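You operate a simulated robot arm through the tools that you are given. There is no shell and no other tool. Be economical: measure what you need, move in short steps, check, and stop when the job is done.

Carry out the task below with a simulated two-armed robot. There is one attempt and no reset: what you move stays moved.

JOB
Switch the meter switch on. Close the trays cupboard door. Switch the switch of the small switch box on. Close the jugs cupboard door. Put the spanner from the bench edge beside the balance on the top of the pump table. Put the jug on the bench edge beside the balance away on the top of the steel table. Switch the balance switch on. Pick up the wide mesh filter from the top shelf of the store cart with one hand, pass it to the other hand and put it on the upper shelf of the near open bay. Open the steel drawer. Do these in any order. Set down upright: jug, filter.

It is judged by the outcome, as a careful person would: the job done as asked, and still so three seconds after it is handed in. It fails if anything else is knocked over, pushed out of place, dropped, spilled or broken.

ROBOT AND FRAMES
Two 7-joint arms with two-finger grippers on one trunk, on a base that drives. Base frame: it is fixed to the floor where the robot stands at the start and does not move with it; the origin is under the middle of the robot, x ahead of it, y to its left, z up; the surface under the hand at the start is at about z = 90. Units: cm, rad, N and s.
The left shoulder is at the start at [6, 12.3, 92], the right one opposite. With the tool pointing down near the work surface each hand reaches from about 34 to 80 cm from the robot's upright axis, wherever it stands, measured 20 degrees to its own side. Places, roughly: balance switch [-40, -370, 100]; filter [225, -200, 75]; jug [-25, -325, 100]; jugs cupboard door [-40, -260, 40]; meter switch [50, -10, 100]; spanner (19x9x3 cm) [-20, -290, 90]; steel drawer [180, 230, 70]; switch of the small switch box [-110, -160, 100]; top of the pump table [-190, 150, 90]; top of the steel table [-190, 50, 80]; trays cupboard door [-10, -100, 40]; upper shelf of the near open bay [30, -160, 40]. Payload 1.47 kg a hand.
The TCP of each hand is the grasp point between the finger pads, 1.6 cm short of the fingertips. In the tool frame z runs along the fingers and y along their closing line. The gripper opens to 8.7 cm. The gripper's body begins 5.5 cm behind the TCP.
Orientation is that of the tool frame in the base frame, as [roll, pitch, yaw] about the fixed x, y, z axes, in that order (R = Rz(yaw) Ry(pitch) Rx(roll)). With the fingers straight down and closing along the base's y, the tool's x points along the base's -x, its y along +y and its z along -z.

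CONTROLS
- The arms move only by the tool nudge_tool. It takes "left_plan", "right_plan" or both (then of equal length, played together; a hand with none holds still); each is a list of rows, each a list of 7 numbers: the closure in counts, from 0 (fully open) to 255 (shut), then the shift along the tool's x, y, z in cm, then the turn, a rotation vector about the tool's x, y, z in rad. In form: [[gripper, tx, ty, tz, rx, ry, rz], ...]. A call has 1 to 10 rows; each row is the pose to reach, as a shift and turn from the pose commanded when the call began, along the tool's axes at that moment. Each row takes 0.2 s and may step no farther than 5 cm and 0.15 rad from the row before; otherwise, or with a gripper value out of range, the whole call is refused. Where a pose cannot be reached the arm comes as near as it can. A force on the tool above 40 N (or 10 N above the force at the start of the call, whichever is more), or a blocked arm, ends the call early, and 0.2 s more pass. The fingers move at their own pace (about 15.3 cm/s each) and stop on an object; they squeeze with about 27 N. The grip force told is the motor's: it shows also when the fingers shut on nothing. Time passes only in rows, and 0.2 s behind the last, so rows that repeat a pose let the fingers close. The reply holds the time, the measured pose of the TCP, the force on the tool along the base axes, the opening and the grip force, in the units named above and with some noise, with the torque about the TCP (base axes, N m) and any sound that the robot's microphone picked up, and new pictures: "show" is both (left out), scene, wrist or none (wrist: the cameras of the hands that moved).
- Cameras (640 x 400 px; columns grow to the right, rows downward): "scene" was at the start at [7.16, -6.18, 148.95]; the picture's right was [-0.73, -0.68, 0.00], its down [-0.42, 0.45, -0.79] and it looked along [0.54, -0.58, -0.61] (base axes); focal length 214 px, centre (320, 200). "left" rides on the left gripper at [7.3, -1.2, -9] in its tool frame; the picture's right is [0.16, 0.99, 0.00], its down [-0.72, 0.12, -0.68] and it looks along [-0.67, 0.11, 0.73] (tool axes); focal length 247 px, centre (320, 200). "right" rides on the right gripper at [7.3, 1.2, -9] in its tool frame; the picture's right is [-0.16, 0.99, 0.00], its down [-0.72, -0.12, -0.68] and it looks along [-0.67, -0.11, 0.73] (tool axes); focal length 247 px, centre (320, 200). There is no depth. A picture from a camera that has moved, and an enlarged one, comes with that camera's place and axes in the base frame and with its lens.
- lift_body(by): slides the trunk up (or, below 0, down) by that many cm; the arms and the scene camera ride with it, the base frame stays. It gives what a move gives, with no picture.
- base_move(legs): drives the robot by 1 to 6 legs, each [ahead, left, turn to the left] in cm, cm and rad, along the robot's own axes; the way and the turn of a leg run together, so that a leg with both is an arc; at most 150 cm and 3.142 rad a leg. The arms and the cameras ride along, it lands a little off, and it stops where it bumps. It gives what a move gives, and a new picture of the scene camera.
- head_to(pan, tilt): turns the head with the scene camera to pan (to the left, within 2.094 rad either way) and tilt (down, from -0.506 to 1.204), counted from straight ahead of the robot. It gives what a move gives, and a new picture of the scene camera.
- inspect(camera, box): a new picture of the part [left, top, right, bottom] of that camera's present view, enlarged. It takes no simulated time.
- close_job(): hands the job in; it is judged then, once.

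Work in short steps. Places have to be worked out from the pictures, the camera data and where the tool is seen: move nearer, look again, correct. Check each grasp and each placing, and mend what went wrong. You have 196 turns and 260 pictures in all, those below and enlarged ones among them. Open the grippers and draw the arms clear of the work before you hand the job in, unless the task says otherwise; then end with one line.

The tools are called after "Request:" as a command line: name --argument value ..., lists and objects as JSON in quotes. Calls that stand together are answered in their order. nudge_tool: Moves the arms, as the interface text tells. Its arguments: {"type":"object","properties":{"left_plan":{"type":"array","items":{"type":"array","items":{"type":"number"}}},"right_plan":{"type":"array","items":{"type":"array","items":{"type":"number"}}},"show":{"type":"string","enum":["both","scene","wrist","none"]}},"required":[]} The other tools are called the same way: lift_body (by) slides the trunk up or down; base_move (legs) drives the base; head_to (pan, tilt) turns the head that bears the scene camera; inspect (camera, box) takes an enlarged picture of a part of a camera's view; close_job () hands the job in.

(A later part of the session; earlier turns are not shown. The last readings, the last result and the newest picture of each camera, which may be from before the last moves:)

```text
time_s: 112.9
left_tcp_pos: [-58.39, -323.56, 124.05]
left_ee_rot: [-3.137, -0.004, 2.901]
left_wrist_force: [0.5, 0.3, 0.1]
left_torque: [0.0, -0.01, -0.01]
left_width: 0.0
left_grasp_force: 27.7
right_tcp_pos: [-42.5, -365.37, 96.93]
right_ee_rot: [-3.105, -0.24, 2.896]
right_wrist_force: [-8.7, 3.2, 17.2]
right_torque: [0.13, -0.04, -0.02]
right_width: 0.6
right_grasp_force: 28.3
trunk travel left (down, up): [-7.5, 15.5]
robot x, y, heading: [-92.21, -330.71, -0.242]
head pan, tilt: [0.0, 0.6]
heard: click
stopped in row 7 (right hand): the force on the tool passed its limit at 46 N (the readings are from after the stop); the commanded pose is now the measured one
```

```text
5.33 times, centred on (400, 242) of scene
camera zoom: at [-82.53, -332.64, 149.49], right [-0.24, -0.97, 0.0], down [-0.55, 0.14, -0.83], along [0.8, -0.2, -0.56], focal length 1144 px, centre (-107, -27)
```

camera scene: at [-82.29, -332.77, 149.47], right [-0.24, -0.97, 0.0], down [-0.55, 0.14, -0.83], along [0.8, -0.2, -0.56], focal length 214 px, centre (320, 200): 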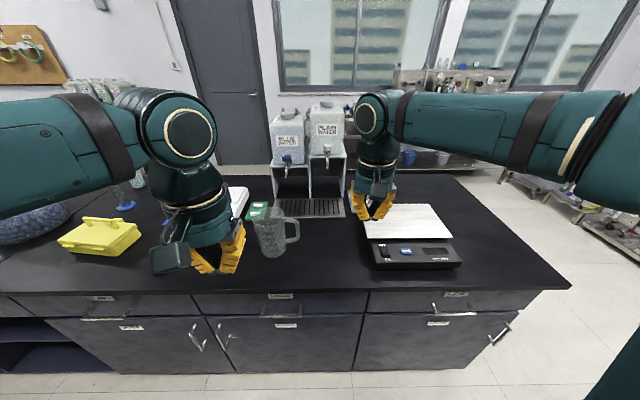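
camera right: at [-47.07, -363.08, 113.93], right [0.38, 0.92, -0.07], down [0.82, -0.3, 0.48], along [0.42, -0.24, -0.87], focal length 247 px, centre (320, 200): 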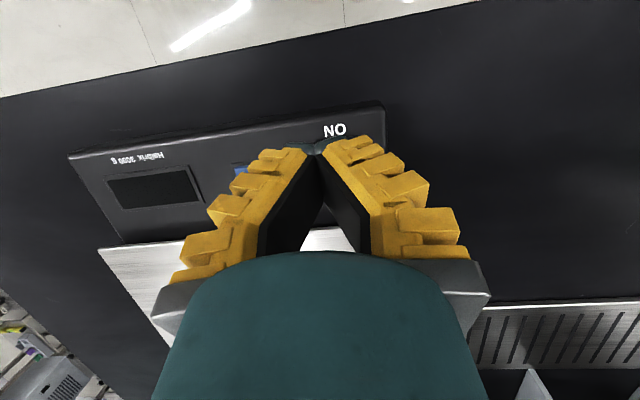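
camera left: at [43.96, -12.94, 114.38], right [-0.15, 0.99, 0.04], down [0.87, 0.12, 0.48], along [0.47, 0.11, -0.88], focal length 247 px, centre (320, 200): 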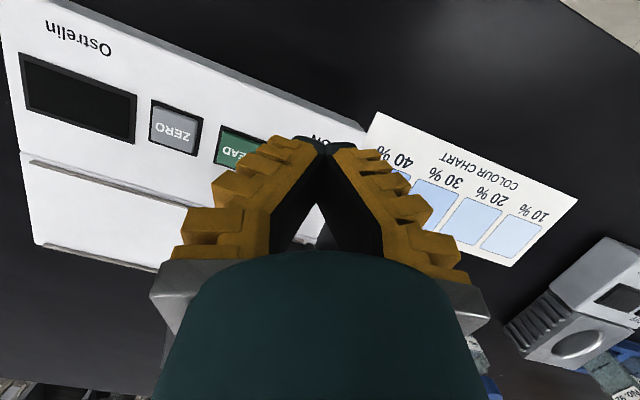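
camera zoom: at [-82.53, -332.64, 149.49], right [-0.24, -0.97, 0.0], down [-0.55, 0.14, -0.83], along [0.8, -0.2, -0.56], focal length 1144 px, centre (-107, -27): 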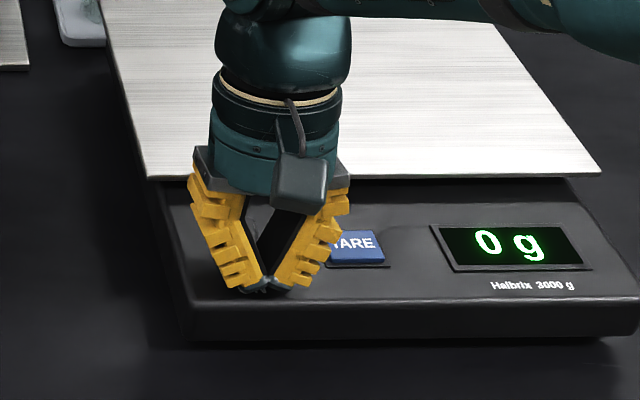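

The balance reads "0 g", so it is on. I raise the right hand, straighten it and open it.

Request:
nudge_tool --right_plan '[[255, 1, 0, -4, 0, 0, 0], [255, 2, 0, -8.5, 0, -0.05, 0], [255, 3, 1, -13, 0, -0.1, 0], [150, 4, 3, -17, 0, -0.15, 0], [50, 5, 5, -21, 0, -0.2, 0], [0, 7, 7, -24.5, 0, -0.25, 0], [0, 11, 9, -26, 0, -0.25, 0], [0, 15, 9, -27, 0, -0.25, 0]]' --show "none"

Request:
base_move --legs '[[0, 27, 0]]'

```text
time_s: 114.7
left_tcp_pos: [-58.34, -323.63, 124.11]
left_ee_rot: [-3.136, -0.006, 2.9]
left_wrist_force: [-0.3, -0.3, 0.7]
left_torque: [0.02, -0.04, -0.04]
left_width: 0.02
left_grasp_force: 26.7
right_tcp_pos: [-47.81, -353.71, 126.5]
right_ee_rot: [-3.107, 0.011, 2.902]
right_wrist_force: [-0.1, -0.1, 0.1]
right_torque: [0.0, -0.03, -0.03]
right_width: 8.72
right_grasp_force: 0.0
trunk travel left (down, up): [-7.5, 15.5]
robot x, y, heading: [-92.16, -330.67, -0.241]
head pan, tilt: [0.0, 0.6]
```

```text
time_s: 117.6
left_tcp_pos: [-51.76, -298.83, 124.01]
left_ee_rot: [-3.135, -0.006, 2.893]
left_wrist_force: [-0.7, -0.2, -0.9]
left_torque: [-0.05, -0.02, -0.01]
left_width: 0.01
left_grasp_force: 26.9
right_tcp_pos: [-41.54, -328.95, 126.45]
right_ee_rot: [-3.107, 0.01, 2.895]
right_wrist_force: [-0.7, -0.6, 0.8]
right_torque: [-0.02, 0.03, 0.0]
right_width: 8.68
right_grasp_force: 0.1
trunk travel left (down, up): [-7.5, 15.5]
robot x, y, heading: [-85.88, -305.58, -0.253]
head pan, tilt: [0.0, 0.6]
camera scene: at [-75.94, -307.68, 149.47], right [-0.25, -0.97, 0.0], down [-0.55, 0.14, -0.83], along [0.8, -0.21, -0.56], focal length 214 px, centre (320, 200)
```

scene: 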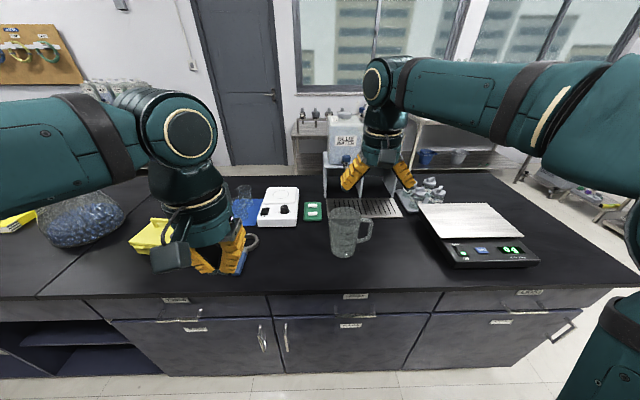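

Now the spanner: I open the left hand and move it above the handle, which points along the robot's forward direction.

Request:
nudge_tool --left_plan '[[0, -3.4, 1.5, 2, 0, 0, 0], [0, -6.8, 3, 4, 0, 0, 0], [0, -10.2, 4.6, 6, 0, 0, 0], [0, -13.6, 6.2, 8, 0, 0, 0], [0, -17, 7.8, 10.5, 0, 0, 0], [0, -20.4, 9.4, 13, 0, 0, 0], [0, -23.6, 10.8, 15.5, 0, 0, 0], [0, -26.7, 12.2, 18, 0, 0, 0], [0, -26.7, 12.2, 18, 0, 0, 0]]' --show "both"

```text
time_s: 119.6
left_tcp_pos: [-23.18, -293.69, 106.08]
left_ee_rot: [-3.137, -0.005, 2.891]
left_wrist_force: [-0.5, 0.7, 0.1]
left_torque: [-0.04, -0.01, 0.02]
left_width: 8.71
left_grasp_force: 0.0
right_tcp_pos: [-41.68, -329.07, 126.43]
right_ee_rot: [-3.107, 0.01, 2.894]
right_wrist_force: [-0.8, 0.4, 0.8]
right_torque: [-0.02, 0.0, 0.02]
right_width: 8.71
right_grasp_force: 0.1
trunk travel left (down, up): [-7.5, 15.5]
robot x, y, heading: [-85.57, -304.91, -0.25]
head pan, tilt: [0.0, 0.6]
camera scene: at [-76.03, -307.71, 149.48], right [-0.25, -0.97, 0.0], down [-0.55, 0.14, -0.83], along [0.8, -0.21, -0.56], focal length 214 px, centre (320, 200)
camera left: at [-30.56, -292.97, 115.19], right [0.09, 1.0, 0.0], down [0.73, -0.07, 0.68], along [0.67, -0.06, -0.74], focal length 247 px, centre (320, 200)
```

scene: 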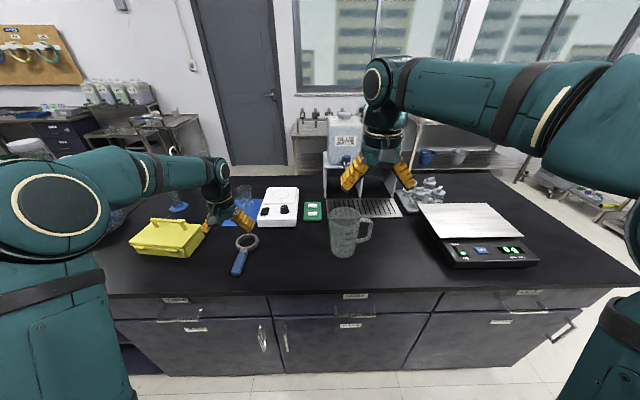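
left: 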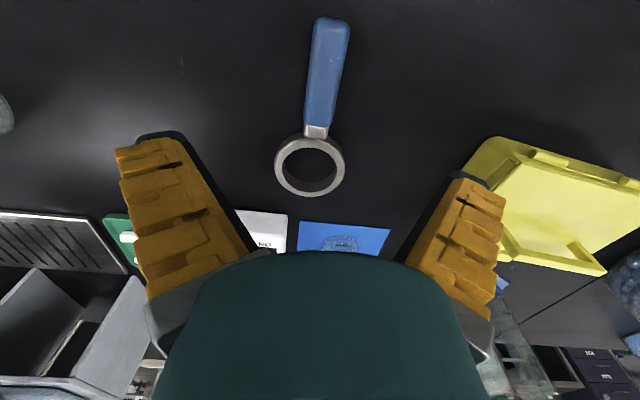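

The spanner lies nearly straight under and ahead, with its neck at about (-19, -294.2). I descend to straddle the handle next to the neck and close.

Request:
nudge_tool --left_plan '[[0, -1.2, 0.3, 3.5, 0, 0, 0], [0, -2.4, 0.5, 7.5, 0, 0, 0], [0, -2.4, 0.5, 11, 0, 0, 0], [0, -2.4, 0.5, 13.5, 0, 0, 0], [0, -2.4, 0.5, 14.3, 0, 0, 0], [255, -2.4, 0.5, 14.3, 0, 0, 0], [255, -2.4, 0.5, 14.3, 0, 0, 0], [255, -2.4, 0.5, 14.3, 0, 0, 0]]' --show "both"

```text
time_s: 121.4
left_tcp_pos: [-20.78, -293.7, 91.7]
left_ee_rot: [-3.137, -0.004, 2.892]
left_wrist_force: [0.9, 1.8, 7.6]
left_torque: [0.02, 0.11, -0.1]
left_width: 2.33
left_grasp_force: 27.1
right_tcp_pos: [-41.64, -329.03, 126.5]
right_ee_rot: [-3.108, 0.01, 2.894]
right_wrist_force: [-0.4, 0.2, 0.5]
right_torque: [0.0, 0.03, 0.03]
right_width: 8.69
right_grasp_force: 0.0
trunk travel left (down, up): [-7.5, 15.5]
robot x, y, heading: [-85.82, -305.18, -0.253]
head pan, tilt: [0.0, 0.6]
camera scene: at [-76.01, -307.69, 149.48], right [-0.25, -0.97, 0.0], down [-0.55, 0.14, -0.83], along [0.8, -0.21, -0.56], focal length 214 px, centre (320, 200)
camera left: at [-28.13, -292.95, 100.81], right [0.09, 1.0, 0.0], down [0.73, -0.06, 0.68], along [0.67, -0.06, -0.74], focal length 247 px, centre (320, 200)
```

scene: 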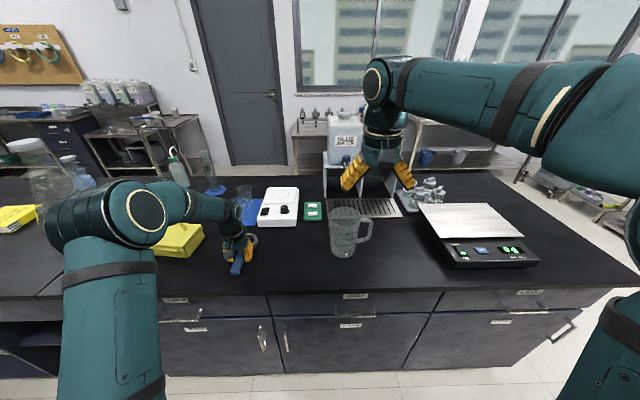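
left: 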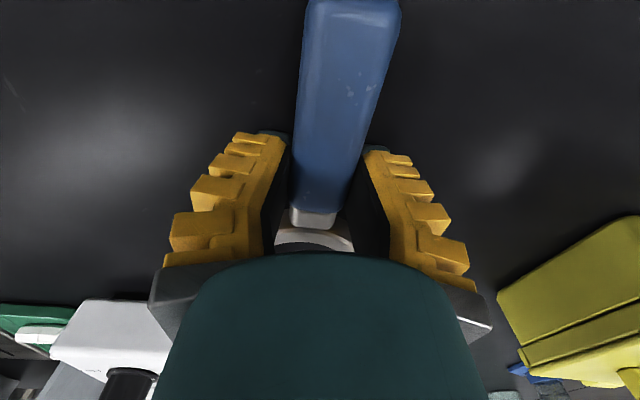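

Gripped with 2.3 cm of opening. I lift straight up, then draw back.

Request:
nudge_tool --left_plan '[[255, 0, 0, -3, 0, 0, 0], [255, 0, 0, -7.5, 0, 0, 0], [255, 0, 0, -12, 0, 0, 0], [255, 1, 0, -16.5, 0, 0, 0], [255, 3, -1, -21, 0, 0, 0], [255, 6, -2, -24.5, 0, 0, 0], [255, 10, -3, -27, 0, 0, 0], [255, 14, -4.5, -29, 0, 0, 0], [255, 18, -6, -31, 0, 0, 0], [255, 22, -8, -32, 0, 0, 0]]' --show "both"

```text
refused: row 5 steps farther than a row can; nothing moved
```

Request:
nudge_tool --left_plan '[[255, 0, 0, -3, 0, 0, 0], [255, 0, 0, -7.5, 0, 0, 0], [255, 0, 0, -12, 0, 0, 0], [255, 1, 0, -16.5, 0, 0, 0], [255, 3, -1, -20.5, 0, 0, 0], [255, 6, -2, -24, 0, 0, 0], [255, 9.5, -3, -27, 0, 0, 0], [255, 13.5, -4.5, -29, 0, 0, 0], [255, 17.5, -6, -31, 0, 0, 0], [255, 21.5, -8, -32, 0, 0, 0]]' --show "both"

```text
time_s: 123.6
left_tcp_pos: [-43.52, -296.45, 123.82]
left_ee_rot: [-3.136, -0.006, 2.891]
left_wrist_force: [-0.9, 0.4, -0.2]
left_torque: [0.02, -0.04, 0.02]
left_width: 0.01
left_grasp_force: 26.9
right_tcp_pos: [-41.66, -329.07, 126.48]
right_ee_rot: [-3.107, 0.01, 2.893]
right_wrist_force: [0.1, -0.1, 0.3]
right_torque: [0.02, -0.01, 0.0]
right_width: 8.72
right_grasp_force: 0.1
trunk travel left (down, up): [-7.5, 15.5]
robot x, y, heading: [-85.58, -305.72, -0.253]
head pan, tilt: [0.0, 0.6]
camera scene: at [-76.08, -307.71, 149.48], right [-0.25, -0.97, 0.0], down [-0.55, 0.14, -0.83], along [0.8, -0.21, -0.56], focal length 214 px, centre (320, 200)
camera left: at [-50.84, -295.6, 132.96], right [0.09, 1.0, 0.0], down [0.73, -0.06, 0.68], along [0.67, -0.06, -0.74], focal length 247 px, centre (320, 200)
```

scene: 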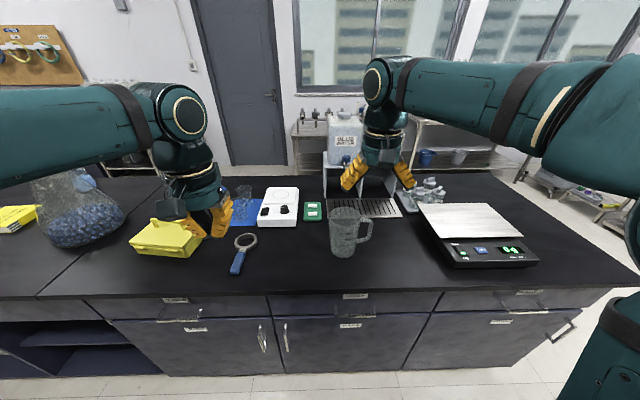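
left: 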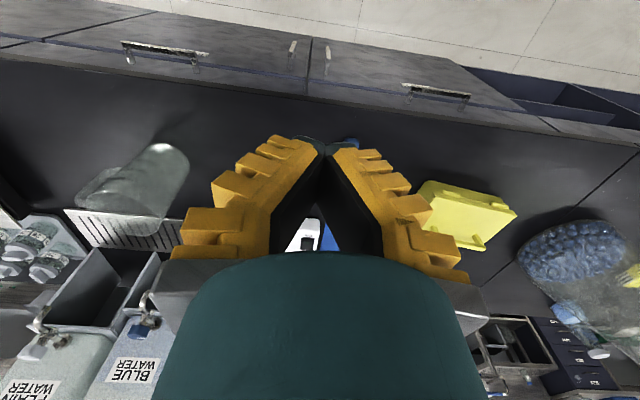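

The hand came up empty: the spanner slipped and lies where it was. I look at it closely.

Request:
inspect --camera "scene" --box '[200, 220, 290, 280]'

```text
6.67 times, centred on (245, 250) of scene
camera zoom: at [-76.08, -307.71, 149.48], right [-0.25, -0.97, 0.0], down [-0.55, 0.14, -0.83], along [0.8, -0.21, -0.56], focal length 1430 px, centre (820, -133)
```

zoom: 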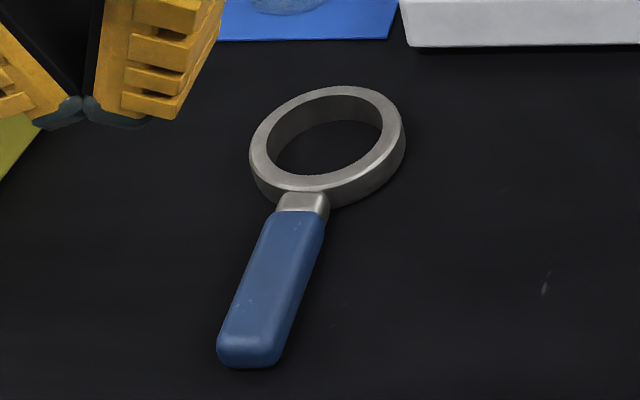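

The heavy ring end likely made it slip out of the handle grip. I will grip the ring's band instead, beside the neck with one finger inside the ring, so I move over it with the hand turned to the radial direction.

Request:
nudge_tool --left_plan '[[100, -3.2, 1.3, 1, 0, 0, -0.094], [100, -6.4, 2.7, 2.5, 0, 0, -0.188], [100, -9.6, 4, 4.5, 0, 0, -0.282], [100, -12.8, 5.4, 6.5, 0, 0, -0.376], [100, -16, 6.7, 8.5, 0, 0, -0.47], [100, -19.2, 8, 11, 0, 0, -0.564], [100, -22.4, 9.4, 13.5, 0, 0, -0.658], [100, -25.5, 10.7, 15.8, 0, 0, -0.752], [100, -25.5, 10.7, 15.8, 0, 0, -0.752]]' --show "both"

```text
time_s: 125.6
left_tcp_pos: [-15.96, -292.36, 107.88]
left_ee_rot: [-3.141, -0.008, -2.639]
left_wrist_force: [0.4, 0.3, 0.5]
left_torque: [-0.02, -0.04, -0.03]
left_width: 5.78
left_grasp_force: 3.6
right_tcp_pos: [-41.59, -328.99, 126.46]
right_ee_rot: [-3.106, 0.01, 2.894]
right_wrist_force: [-0.3, 0.2, -0.5]
right_torque: [0.01, 0.01, 0.01]
right_width: 8.72
right_grasp_force: 0.1
trunk travel left (down, up): [-7.5, 15.5]
robot x, y, heading: [-86.03, -305.71, -0.253]
head pan, tilt: [0.0, 0.6]
camera scene: at [-76.04, -307.69, 149.48], right [-0.25, -0.97, 0.0], down [-0.55, 0.14, -0.83], along [0.8, -0.21, -0.56], focal length 214 px, centre (320, 200)
camera left: at [-21.82, -296.7, 117.06], right [-0.61, 0.79, 0.0], down [0.58, 0.45, 0.68], along [0.53, 0.42, -0.74], focal length 247 px, centre (320, 200)
```

scene: 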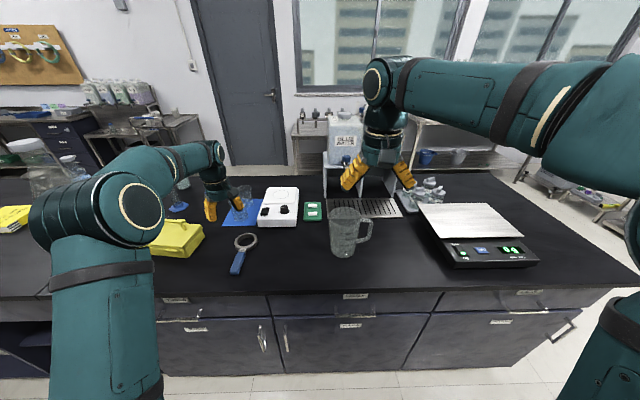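
left: 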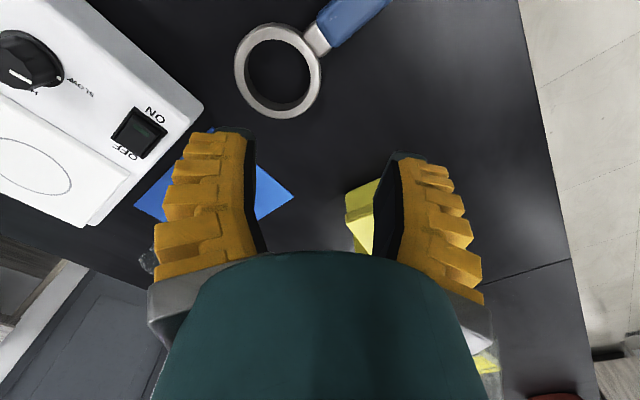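

Ring centre confirmed at (-14.3, -295.7), so the hand is over the band as planned. I descend with one finger into the ring and close.

Request:
nudge_tool --left_plan '[[100, 0, 0, 4, 0, 0, 0], [100, 0, 0, 8, 0, 0, 0], [100, 0, 0, 12, 0, 0, 0], [100, 0, 0, 14.5, 0, 0, 0], [100, 0, 0, 16, 0, 0, 0], [255, 0, 0, 16, 0, 0, 0], [255, 0, 0, 16, 0, 0, 0], [255, 0, 0, 16, 0, 0, 0]]' --show "both"

```text
time_s: 127.4
left_tcp_pos: [-15.92, -292.34, 91.76]
left_ee_rot: [3.141, -0.007, -2.639]
left_wrist_force: [-0.2, 1.2, -0.5]
left_torque: [0.03, 0.01, -0.01]
left_width: 0.62
left_grasp_force: 26.5
right_tcp_pos: [-41.56, -328.94, 126.33]
right_ee_rot: [-3.106, 0.009, 2.894]
right_wrist_force: [0.0, -0.9, 0.8]
right_torque: [0.01, 0.0, -0.02]
right_width: 8.7
right_grasp_force: 0.1
trunk travel left (down, up): [-7.5, 15.5]
robot x, y, heading: [-85.74, -305.16, -0.253]
head pan, tilt: [0.0, 0.6]
camera scene: at [-75.94, -307.71, 149.47], right [-0.25, -0.97, 0.0], down [-0.55, 0.14, -0.83], along [0.8, -0.21, -0.56], focal length 214 px, centre (320, 200)
camera left: at [-21.75, -296.71, 100.87], right [-0.61, 0.79, 0.0], down [0.58, 0.45, 0.67], along [0.53, 0.41, -0.74], focal length 247 px, centre (320, 200)
```

scene: 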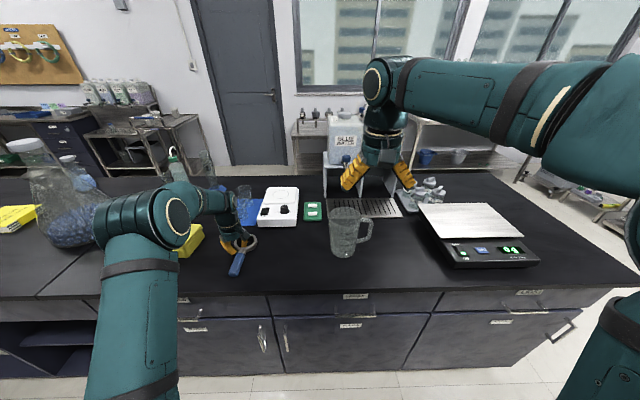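
left: 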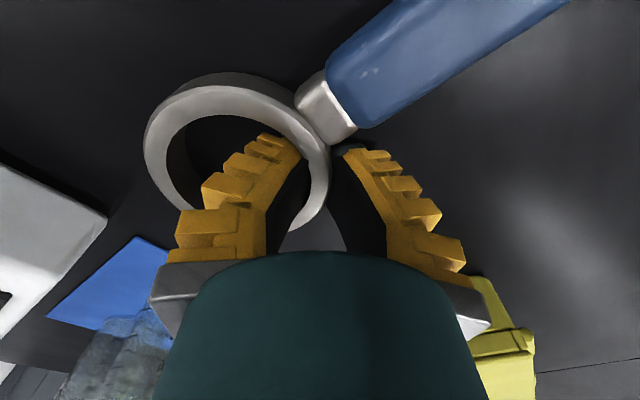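

The fingers hold the ring's band. I lift a little and check the grip.

Request:
nudge_tool --left_plan '[[255, 0, 0, -1, 0, 0, 0], [255, 0, 0, -2.5, 0, 0, 0], [255, 0, 0, -4.5, 0, 0, 0], [255, 0, 0, -7, 0, 0, 0]]' --show "both"

```text
time_s: 128.4
left_tcp_pos: [-15.94, -292.18, 98.75]
left_ee_rot: [-3.141, -0.009, -2.639]
left_wrist_force: [0.2, 0.1, -2.6]
left_torque: [0.03, -0.04, -0.03]
left_width: 0.6
left_grasp_force: 27.2
right_tcp_pos: [-41.65, -329.06, 126.39]
right_ee_rot: [-3.107, 0.009, 2.893]
right_wrist_force: [-0.3, -0.5, 0.7]
right_torque: [-0.01, 0.01, 0.0]
right_width: 8.69
right_grasp_force: 0.0
trunk travel left (down, up): [-7.5, 15.5]
robot x, y, heading: [-85.95, -305.26, -0.254]
head pan, tilt: [0.0, 0.6]
camera scene: at [-75.97, -307.71, 149.47], right [-0.25, -0.97, 0.0], down [-0.55, 0.14, -0.83], along [0.8, -0.21, -0.56], focal length 214 px, centre (320, 200)
camera left: at [-21.78, -296.52, 107.82], right [-0.61, 0.79, 0.0], down [0.58, 0.45, 0.67], along [0.53, 0.41, -0.74], focal length 247 px, centre (320, 200)
```

scene: 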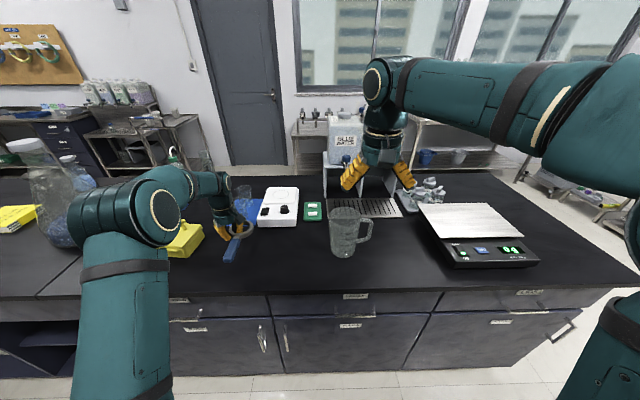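
left: 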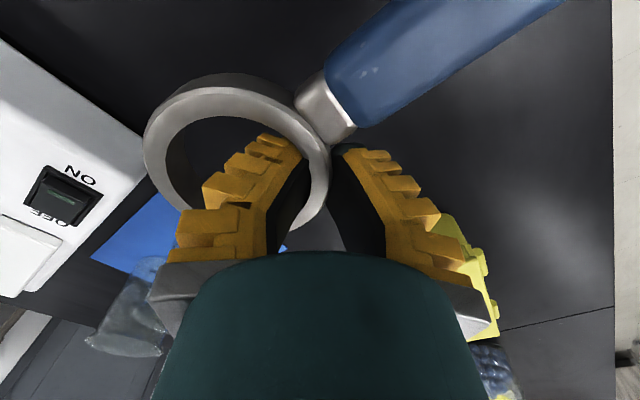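

Held firmly (about 0.26 kg) with no sag. I raise it and draw back to a carrying pose.

Request:
nudge_tool --left_plan '[[255, 0, 0, -4.5, 0, 0, 0], [255, 0, 0, -9, 0, 0, 0], [255, 0.5, 0.5, -13.5, 0, 0, 0], [255, 3, 1.5, -17.5, 0, 0, 0], [255, 6, 2.5, -21, 0, 0, 0], [255, 9.5, 3.5, -24, 0, 0, 0], [255, 13.5, 5, -26, 0, 0, 0], [255, 17.5, 6.5, -27, 0, 0, 0], [255, 20, 8, -27, 0, 0, 0]]' --show "both"

Request:
inspect --camera "scene" --box '[310, 160, 430, 280]'

Request:
inspect --camera "right" --box '[0, 0, 640, 400]'

```text
time_s: 130.4
left_tcp_pos: [-37.53, -294.67, 125.65]
left_ee_rot: [-3.141, -0.008, -2.638]
left_wrist_force: [0.4, 0.3, -1.3]
left_torque: [0.04, -0.09, 0.0]
left_width: 0.63
left_grasp_force: 27.3
right_tcp_pos: [-41.69, -328.94, 126.44]
right_ee_rot: [-3.108, 0.01, 2.895]
right_wrist_force: [-0.1, 0.8, 0.3]
right_torque: [0.0, -0.06, 0.05]
right_width: 8.67
right_grasp_force: 0.1
trunk travel left (down, up): [-7.5, 15.5]
robot x, y, heading: [-85.56, -305.09, -0.253]
head pan, tilt: [0.0, 0.6]
camera scene: at [-76.01, -307.66, 149.48], right [-0.25, -0.97, 0.0], down [-0.55, 0.14, -0.83], along [0.8, -0.21, -0.56], focal length 214 px, centre (320, 200)
camera left: at [-43.26, -299.14, 134.71], right [-0.61, 0.79, 0.0], down [0.58, 0.45, 0.68], along [0.53, 0.41, -0.74], focal length 247 px, centre (320, 200)
```

scene: 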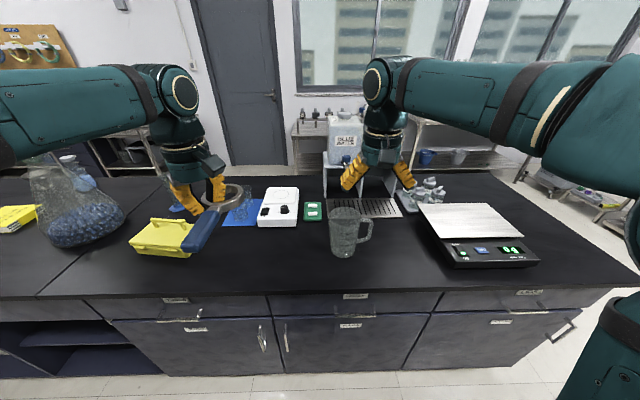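
left: 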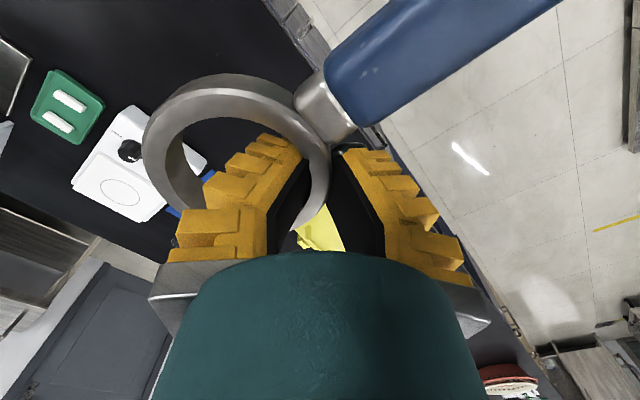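

```text
3.33 times, centred on (370, 220) of scene
camera zoom: at [-76.01, -307.66, 149.48], right [-0.25, -0.97, 0.0], down [-0.55, 0.14, -0.83], along [0.8, -0.21, -0.56], focal length 715 px, centre (153, 133)
```

zoom: 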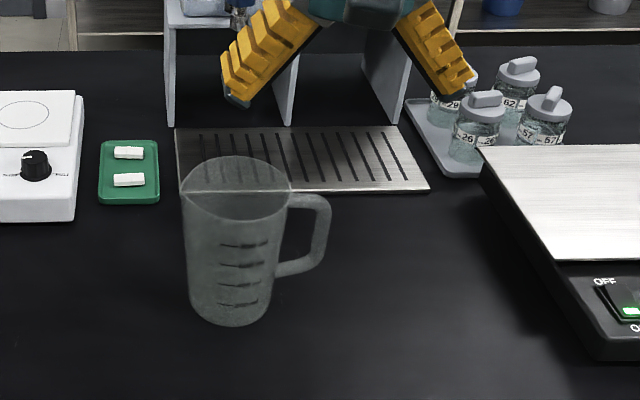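

```text
1.00 times, centred on (320, 200) of right (not enlarged: the box is as wide or as high as the picture)
camera zoom: at [-48.31, -325.84, 135.2], right [0.4, 0.92, -0.03], down [0.67, -0.26, 0.69], along [0.63, -0.3, -0.72], focal length 247 px, centre (320, 200)
```

zoom: 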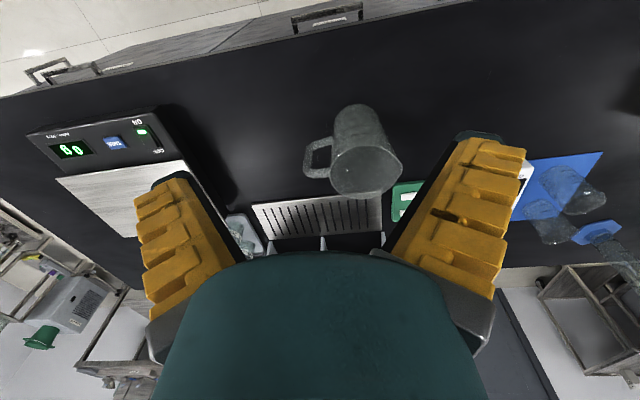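

Spanner secured. The jug is about 17 cm tall with its rim centre at (-26.2, -329.2, 107), rim about 10 cm wide and handle to the right. I grip its left wall at the rim with the right hand, one finger inside. First I move to a pose above.

Request:
nudge_tool --right_plan '[[110, -3, 1.7, 1, 0, 0, 0], [110, -6, 3.4, 3, 0, 0, 0], [110, -9, 5, 5.5, 0, 0, 0], [110, -12, 6.7, 8.5, 0, 0, 0], [110, -15, 8.2, 12, 0, 0, 0], [110, -15, 8.2, 12, 0, 0, 0]]' --show "both"

Request:
inspect --camera "scene" --box '[310, 160, 430, 280]'

```text
time_s: 131.8
left_tcp_pos: [-37.44, -294.82, 125.67]
left_ee_rot: [-3.141, -0.006, -2.639]
left_wrist_force: [0.4, 0.6, -2.2]
left_torque: [0.02, -0.08, 0.02]
left_width: 0.6
left_grasp_force: 27.3
right_tcp_pos: [-25.12, -325.1, 114.18]
right_ee_rot: [-3.106, 0.012, 2.893]
right_wrist_force: [0.2, 0.6, -0.3]
right_torque: [-0.02, -0.04, -0.01]
right_width: 5.51
right_grasp_force: 3.6
trunk travel left (down, up): [-7.5, 15.5]
robot x, y, heading: [-85.71, -305.85, -0.253]
head pan, tilt: [0.0, 0.6]
camera scene: at [-76.07, -307.71, 149.49], right [-0.25, -0.97, 0.0], down [-0.55, 0.14, -0.83], along [0.8, -0.21, -0.56], focal length 214 px, centre (320, 200)
camera right: at [-31.73, -321.93, 122.86], right [0.4, 0.92, -0.03], down [0.67, -0.27, 0.69], along [0.63, -0.3, -0.72], focal length 247 px, centre (320, 200)
```

scene: 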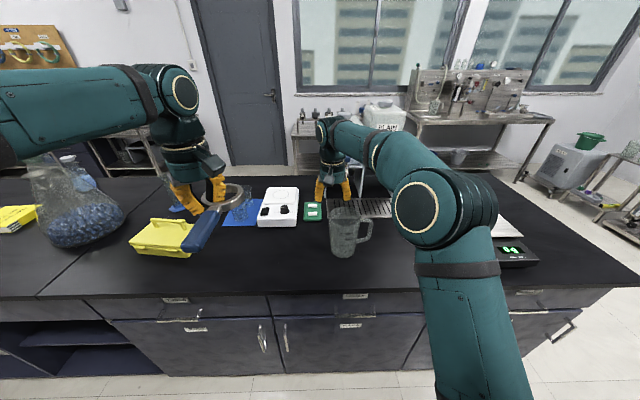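
right: 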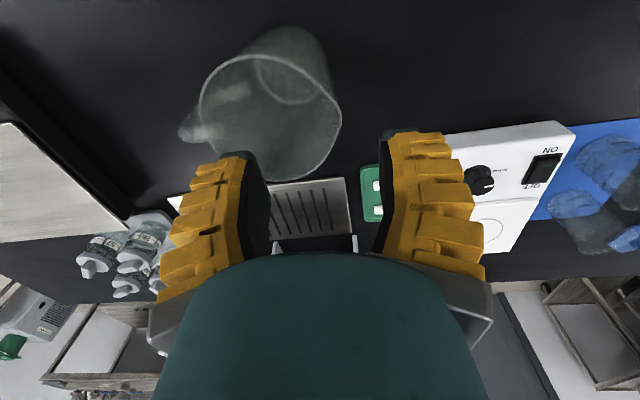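

```text
3.33 times, centred on (370, 220) of scene
camera zoom: at [-76.07, -307.71, 149.49], right [-0.25, -0.97, 0.0], down [-0.55, 0.14, -0.83], along [0.8, -0.21, -0.56], focal length 715 px, centre (153, 133)
```

zoom: 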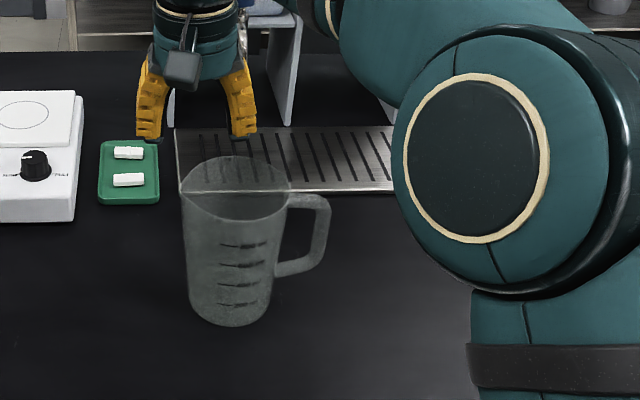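

The left wall of the rim is near (-25.2, -324.0). I shift 1 cm left, descend so the fingers straddle the wall, and close.

Request:
nudge_tool --right_plan '[[110, 0.3, 1.1, 2, 0, 0, 0], [110, 0.3, 1.1, 5, 0, 0, 0], [110, 0.3, 1.1, 8, 0, 0, 0], [110, 0.3, 1.1, 9.9, 0, 0, 0], [255, 0.3, 1.1, 9.9, 0, 0, 0], [255, 0.3, 1.1, 9.9, 0, 0, 0], [255, 0.3, 1.1, 9.9, 0, 0, 0]]' --show "both"

```text
time_s: 133.4
left_tcp_pos: [-37.26, -294.71, 125.54]
left_ee_rot: [-3.141, -0.008, -2.638]
left_wrist_force: [0.1, -0.1, -2.3]
left_torque: [0.03, -0.07, 0.03]
left_width: 0.6
left_grasp_force: 27.1
right_tcp_pos: [-24.99, -324.35, 104.3]
right_ee_rot: [-3.106, 0.008, 2.894]
right_wrist_force: [0.9, 0.0, 0.9]
right_torque: [0.1, -0.01, 0.02]
right_width: 0.63
right_grasp_force: 27.2
trunk travel left (down, up): [-7.5, 15.5]
robot x, y, heading: [-85.27, -305.17, -0.253]
head pan, tilt: [0.0, 0.6]
camera scene: at [-75.93, -307.71, 149.47], right [-0.25, -0.97, 0.0], down [-0.55, 0.14, -0.82], along [0.8, -0.21, -0.57], focal length 214 px, centre (320, 200)
camera right: at [-31.76, -321.2, 112.98], right [0.4, 0.92, -0.03], down [0.67, -0.27, 0.69], along [0.62, -0.3, -0.72], focal length 247 px, centre (320, 200)
```

scene: 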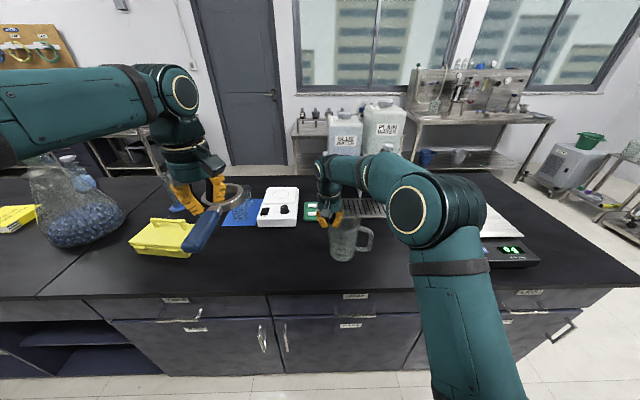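
right: 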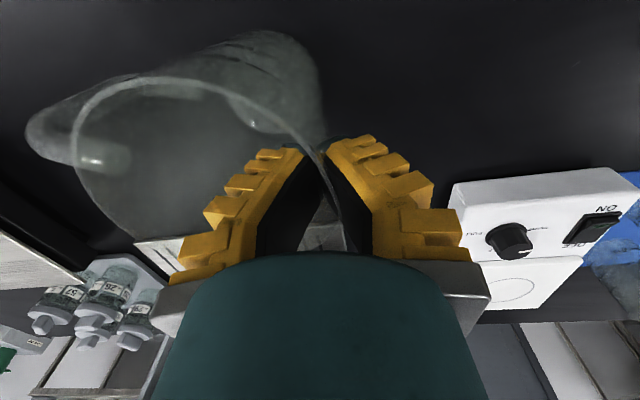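

The wall is gripped (0.6 cm). I lift slowly and watch for tilt or slipping.

Request:
nudge_tool --right_plan '[[255, 0, 0, -0.8, 0, 0, 0], [255, 0, 0, -2, 0, 0, 0], [255, 0, 0, -4, 0, 0, 0], [255, 0, 0, -7, 0, 0, 0], [255, 0, 0, -7, 0, 0, 0]]' --show "both"

```text
time_s: 134.6
left_tcp_pos: [-37.32, -294.78, 125.57]
left_ee_rot: [3.14, -0.007, -2.64]
left_wrist_force: [-0.7, -0.1, -1.3]
left_torque: [0.02, -0.05, -0.03]
left_width: 0.57
left_grasp_force: 27.2
right_tcp_pos: [-25.19, -324.09, 111.32]
right_ee_rot: [-3.106, 0.01, 2.894]
right_wrist_force: [0.8, 0.8, -0.6]
right_torque: [0.05, -0.02, -0.02]
right_width: 0.58
right_grasp_force: 27.4
trunk travel left (down, up): [-7.5, 15.5]
robot x, y, heading: [-86.14, -305.52, -0.252]
head pan, tilt: [0.0, 0.6]
camera scene: at [-75.9, -307.72, 149.46], right [-0.25, -0.97, 0.0], down [-0.55, 0.14, -0.82], along [0.8, -0.21, -0.57], focal length 214 px, centre (320, 200)
camera right: at [-31.81, -321.05, 120.1], right [0.4, 0.92, -0.03], down [0.67, -0.27, 0.69], along [0.62, -0.3, -0.72], focal length 247 px, centre (320, 200)
```

scene: 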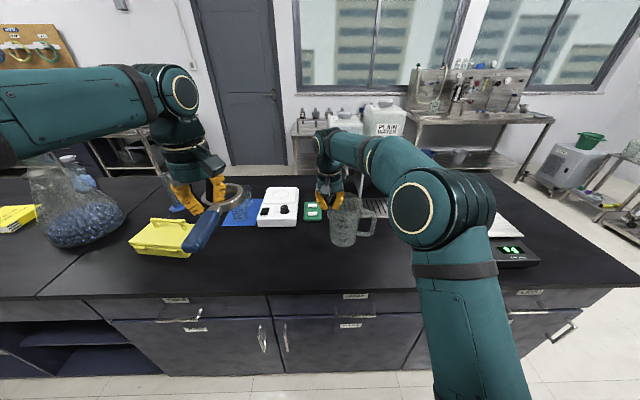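
right: 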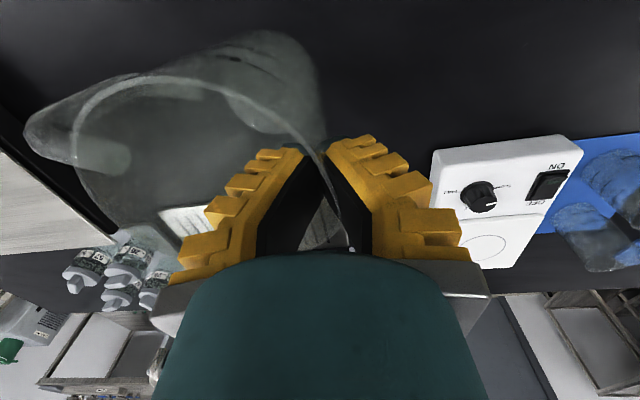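

The jug is held steady and upright. I raise it and draw it in to carry.

Request:
nudge_tool --right_plan '[[255, 0, 0, -4.5, 0, 0, 0], [255, 1, 0, -9, 0, 0, 0], [255, 4, -1.5, -12.5, 0, 0, 0], [255, 8, -3, -15, 0, 0, 0], [255, 12, -4.5, -16, 0, 0, 0], [255, 15.5, -6, -16, 0, 0, 0], [255, 15.5, -6, -16, 0, 0, 0]]' --show "none"

Request:
base_move --legs '[[0, 0, 1.585], [130, 0, 0], [75, 0, 0]]'

```text
time_s: 136.2
left_tcp_pos: [-37.14, -294.69, 125.49]
left_ee_rot: [3.142, -0.01, -2.638]
left_wrist_force: [-0.2, 0.1, -1.1]
left_torque: [0.06, -0.02, 0.0]
left_width: 0.61
left_grasp_force: 27.0
right_tcp_pos: [-41.67, -325.37, 127.04]
right_ee_rot: [-3.105, 0.008, 2.894]
right_wrist_force: [-0.9, -0.7, -0.8]
right_torque: [0.06, 0.01, -0.01]
right_width: 0.59
right_grasp_force: 27.1
trunk travel left (down, up): [-7.5, 15.5]
robot x, y, heading: [-85.82, -305.74, -0.256]
head pan, tilt: [0.0, 0.6]
```

```text
time_s: 150.4
left_tcp_pos: [-49.18, -55.36, 125.66]
left_ee_rot: [-3.14, -0.008, -1.039]
left_wrist_force: [-0.3, -0.4, -2.5]
left_torque: [0.06, 0.02, -0.02]
left_width: 0.59
left_grasp_force: 27.3
right_tcp_pos: [-18.42, -58.79, 127.11]
right_ee_rot: [-3.107, 0.01, -1.786]
right_wrist_force: [0.1, 0.7, -1.5]
right_torque: [0.03, 0.09, 0.0]
right_width: 0.61
right_grasp_force: 27.5
trunk travel left (down, up): [-7.5, 15.5]
robot x, y, heading: [-37.22, -103.63, 1.353]
head pan, tilt: [0.0, 0.6]
camera scene: at [-34.6, -93.69, 149.47], right [0.98, -0.22, 0.0], down [-0.12, -0.55, -0.82], along [0.18, 0.8, -0.57], focal length 214 px, centre (320, 200)
```

scene: 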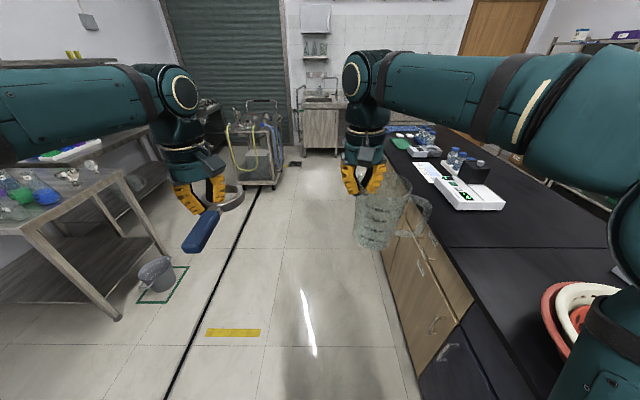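

Both items ride well. I drive out of the aisle and turn toward the steel table, staying clear of the floor bucket.

Request:
base_move --legs '[[60, 25, 0], [50, 15, 0], [0, 0, 1.55]]'

```text
time_s: 160.4
left_tcp_pos: [-99.84, 1.65, 125.59]
left_ee_rot: [3.142, -0.008, 0.516]
left_wrist_force: [-0.1, -0.4, -1.0]
left_torque: [-0.01, 0.07, 0.03]
left_width: 0.6
left_grasp_force: 26.7
right_tcp_pos: [-95.89, 32.37, 127.19]
right_ee_rot: [-3.106, 0.008, -0.234]
right_wrist_force: [-0.9, -1.0, -1.4]
right_torque: [-0.02, 0.0, -0.01]
right_width: 0.61
right_grasp_force: 27.1
trunk travel left (down, up): [-7.5, 15.5]
robot x, y, heading: [-51.32, 12.87, 2.9]
head pan, tilt: [0.0, 0.6]
camera scene: at [-60.75, 15.44, 149.47], right [0.24, 0.97, 0.0], down [0.55, -0.13, -0.83], along [-0.8, 0.2, -0.57], focal length 214 px, centre (320, 200)
```

scene: 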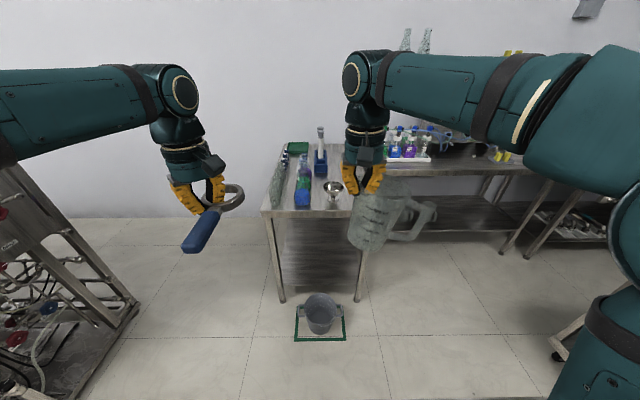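

The nearer table matches the steel table and the farther one on the right the pump table. I enlarge both to find free space.

Request:
inspect --camera "scene" --box '[240, 110, 400, 230]'

Request:
head_to --pan -0.6 --tilt 0.5

```text
3.33 times, centred on (320, 170) of scene
camera zoom: at [-60.75, 15.44, 149.47], right [0.24, 0.97, 0.0], down [0.55, -0.13, -0.83], along [-0.8, 0.2, -0.57], focal length 715 px, centre (320, 300)
```

zoom: 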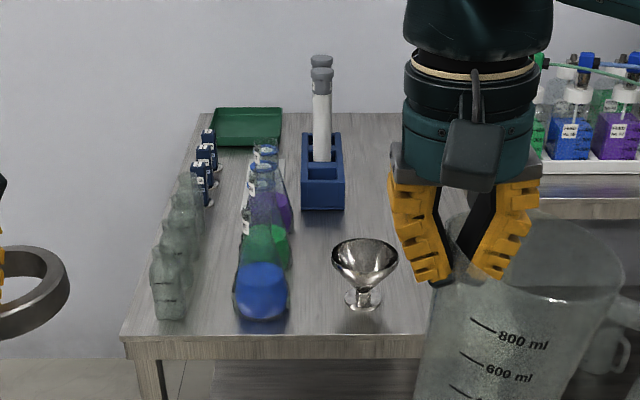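

```text
time_s: 161.4
left_tcp_pos: [-99.82, 1.69, 125.7]
left_ee_rot: [-3.142, -0.006, 0.517]
left_wrist_force: [0.4, 0.6, -2.0]
left_torque: [0.0, 0.05, -0.04]
left_width: 0.58
left_grasp_force: 26.4
right_tcp_pos: [-95.83, 32.3, 127.09]
right_ee_rot: [-3.106, 0.009, -0.234]
right_wrist_force: [0.3, -0.1, -0.9]
right_torque: [-0.05, 0.01, -0.04]
right_width: 0.63
right_grasp_force: 26.7
trunk travel left (down, up): [-7.5, 15.5]
robot x, y, heading: [-51.54, 13.24, 2.901]
head pan, tilt: [-0.6, 0.499]
camera scene: at [-58.24, 20.13, 150.38], right [0.74, 0.67, 0.0], down [0.32, -0.36, -0.88], along [-0.59, 0.65, -0.48], focal length 214 px, centre (320, 200)
```

scene: 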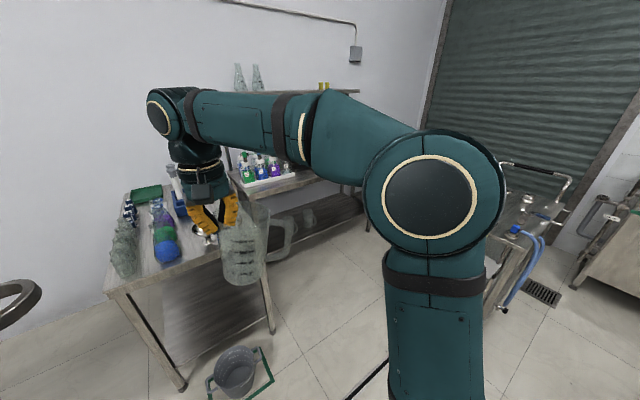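

The steel table's front edge lies about 96 cm ahead and its front right part seems free, beyond the funnel. I move right and ahead for a clear look, keeping away from the bucket.

Request:
base_move --legs '[[0, -24, 0], [25, 0, 0]]'

Request:
head_to --pan 0.15 --tilt 0.65

```text
time_s: 165.5
left_tcp_pos: [-117.4, 30.3, 125.57]
left_ee_rot: [3.14, -0.009, 0.516]
left_wrist_force: [-0.8, 0.1, -1.1]
left_torque: [-0.06, 0.0, 0.01]
left_width: 0.61
left_grasp_force: 27.2
right_tcp_pos: [-113.44, 60.96, 127.1]
right_ee_rot: [-3.108, 0.009, -0.234]
right_wrist_force: [-0.2, -0.2, -1.0]
right_torque: [-0.06, 0.01, -0.02]
right_width: 0.61
right_grasp_force: 26.6
trunk travel left (down, up): [-7.5, 15.5]
robot x, y, heading: [-69.07, 41.61, 2.896]
head pan, tilt: [-0.6, 0.499]
camera scene: at [-75.86, 48.87, 150.37], right [0.74, 0.67, 0.0], down [0.32, -0.36, -0.88], along [-0.59, 0.65, -0.48], focal length 214 px, centre (320, 200)
```

scene: 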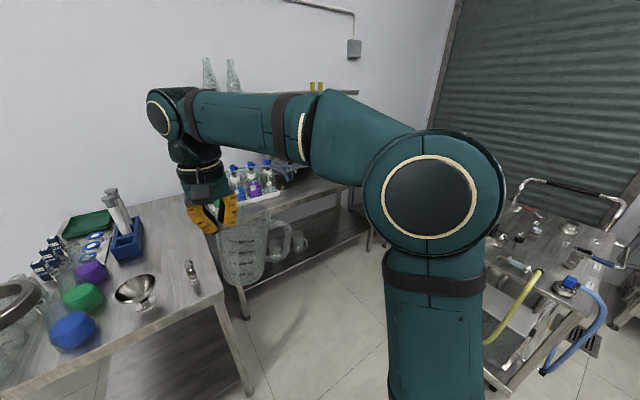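

```text
time_s: 166.6
left_tcp_pos: [-117.2, 30.32, 125.55]
left_ee_rot: [-3.142, -0.007, 0.517]
left_wrist_force: [0.2, 0.6, -2.0]
left_torque: [-0.03, 0.08, -0.02]
left_width: 0.6
left_grasp_force: 26.7
right_tcp_pos: [-113.23, 61.01, 127.13]
right_ee_rot: [-3.106, 0.009, -0.233]
right_wrist_force: [-0.1, 1.1, -0.9]
right_torque: [-0.05, 0.01, 0.0]
right_width: 0.61
right_grasp_force: 26.9
trunk travel left (down, up): [-7.5, 15.5]
robot x, y, heading: [-69.14, 41.75, 2.899]
head pan, tilt: [0.15, 0.649]
camera scene: at [-78.31, 42.84, 149.04], right [0.09, 1.0, 0.0], down [0.6, -0.05, -0.8], along [-0.79, 0.07, -0.6], focal length 214 px, centre (320, 200)
```

scene: 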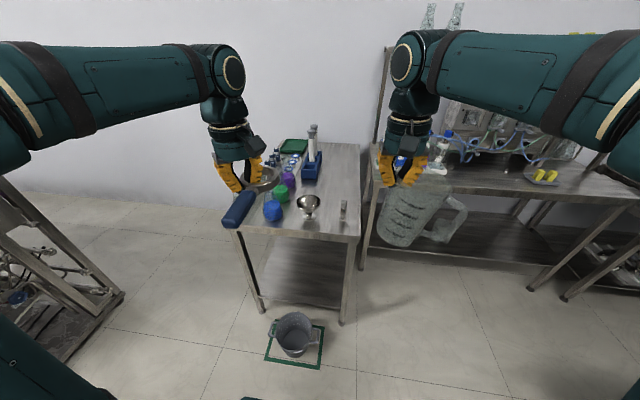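

The best free spot is at the front right of the steel table: jug centre about (-149, 54), in front of the small bottle and right of the funnel. I drive 18 cm closer and look closely.

Request:
base_move --legs '[[18, 0, 0.005]]'

Request:
inspect --camera "scene" --box '[220, 170, 420, 300]'

```text
time_s: 168.1
left_tcp_pos: [-134.72, 34.24, 125.62]
left_ee_rot: [3.141, -0.008, 0.522]
left_wrist_force: [0.0, 0.2, -1.7]
left_torque: [-0.04, 0.04, -0.04]
left_width: 0.6
left_grasp_force: 26.8
right_tcp_pos: [-130.8, 64.99, 127.14]
right_ee_rot: [-3.107, 0.008, -0.229]
right_wrist_force: [-0.9, -0.1, -2.0]
right_torque: [-0.01, 0.01, 0.03]
right_width: 0.6
right_grasp_force: 26.9
trunk travel left (down, up): [-7.5, 15.5]
robot x, y, heading: [-86.54, 46.02, 2.906]
head pan, tilt: [0.15, 0.649]
camera scene: at [-95.68, 46.97, 149.03], right [0.08, 1.0, 0.0], down [0.6, -0.05, -0.8], along [-0.79, 0.07, -0.61], focal length 214 px, centre (320, 200)
```

scene: 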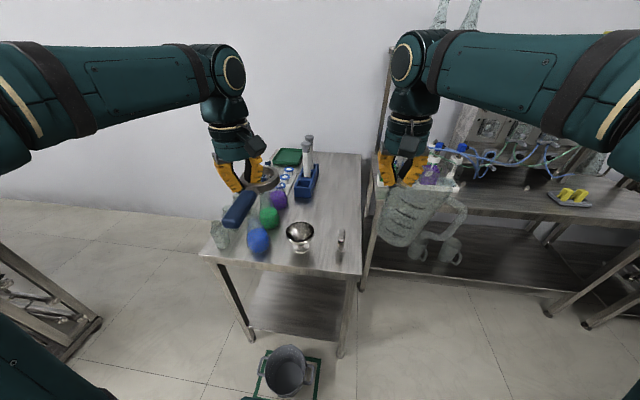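

```text
3.08 times, centred on (320, 235) of scene
camera zoom: at [-95.68, 46.97, 149.03], right [0.08, 1.0, 0.0], down [0.6, -0.05, -0.8], along [-0.79, 0.07, -0.61], focal length 660 px, centre (320, 92)
```

zoom: 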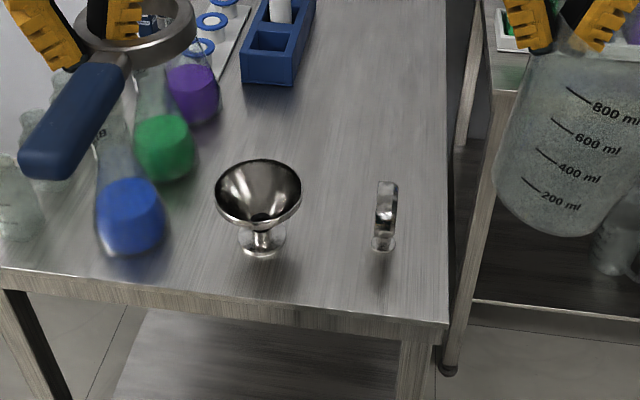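

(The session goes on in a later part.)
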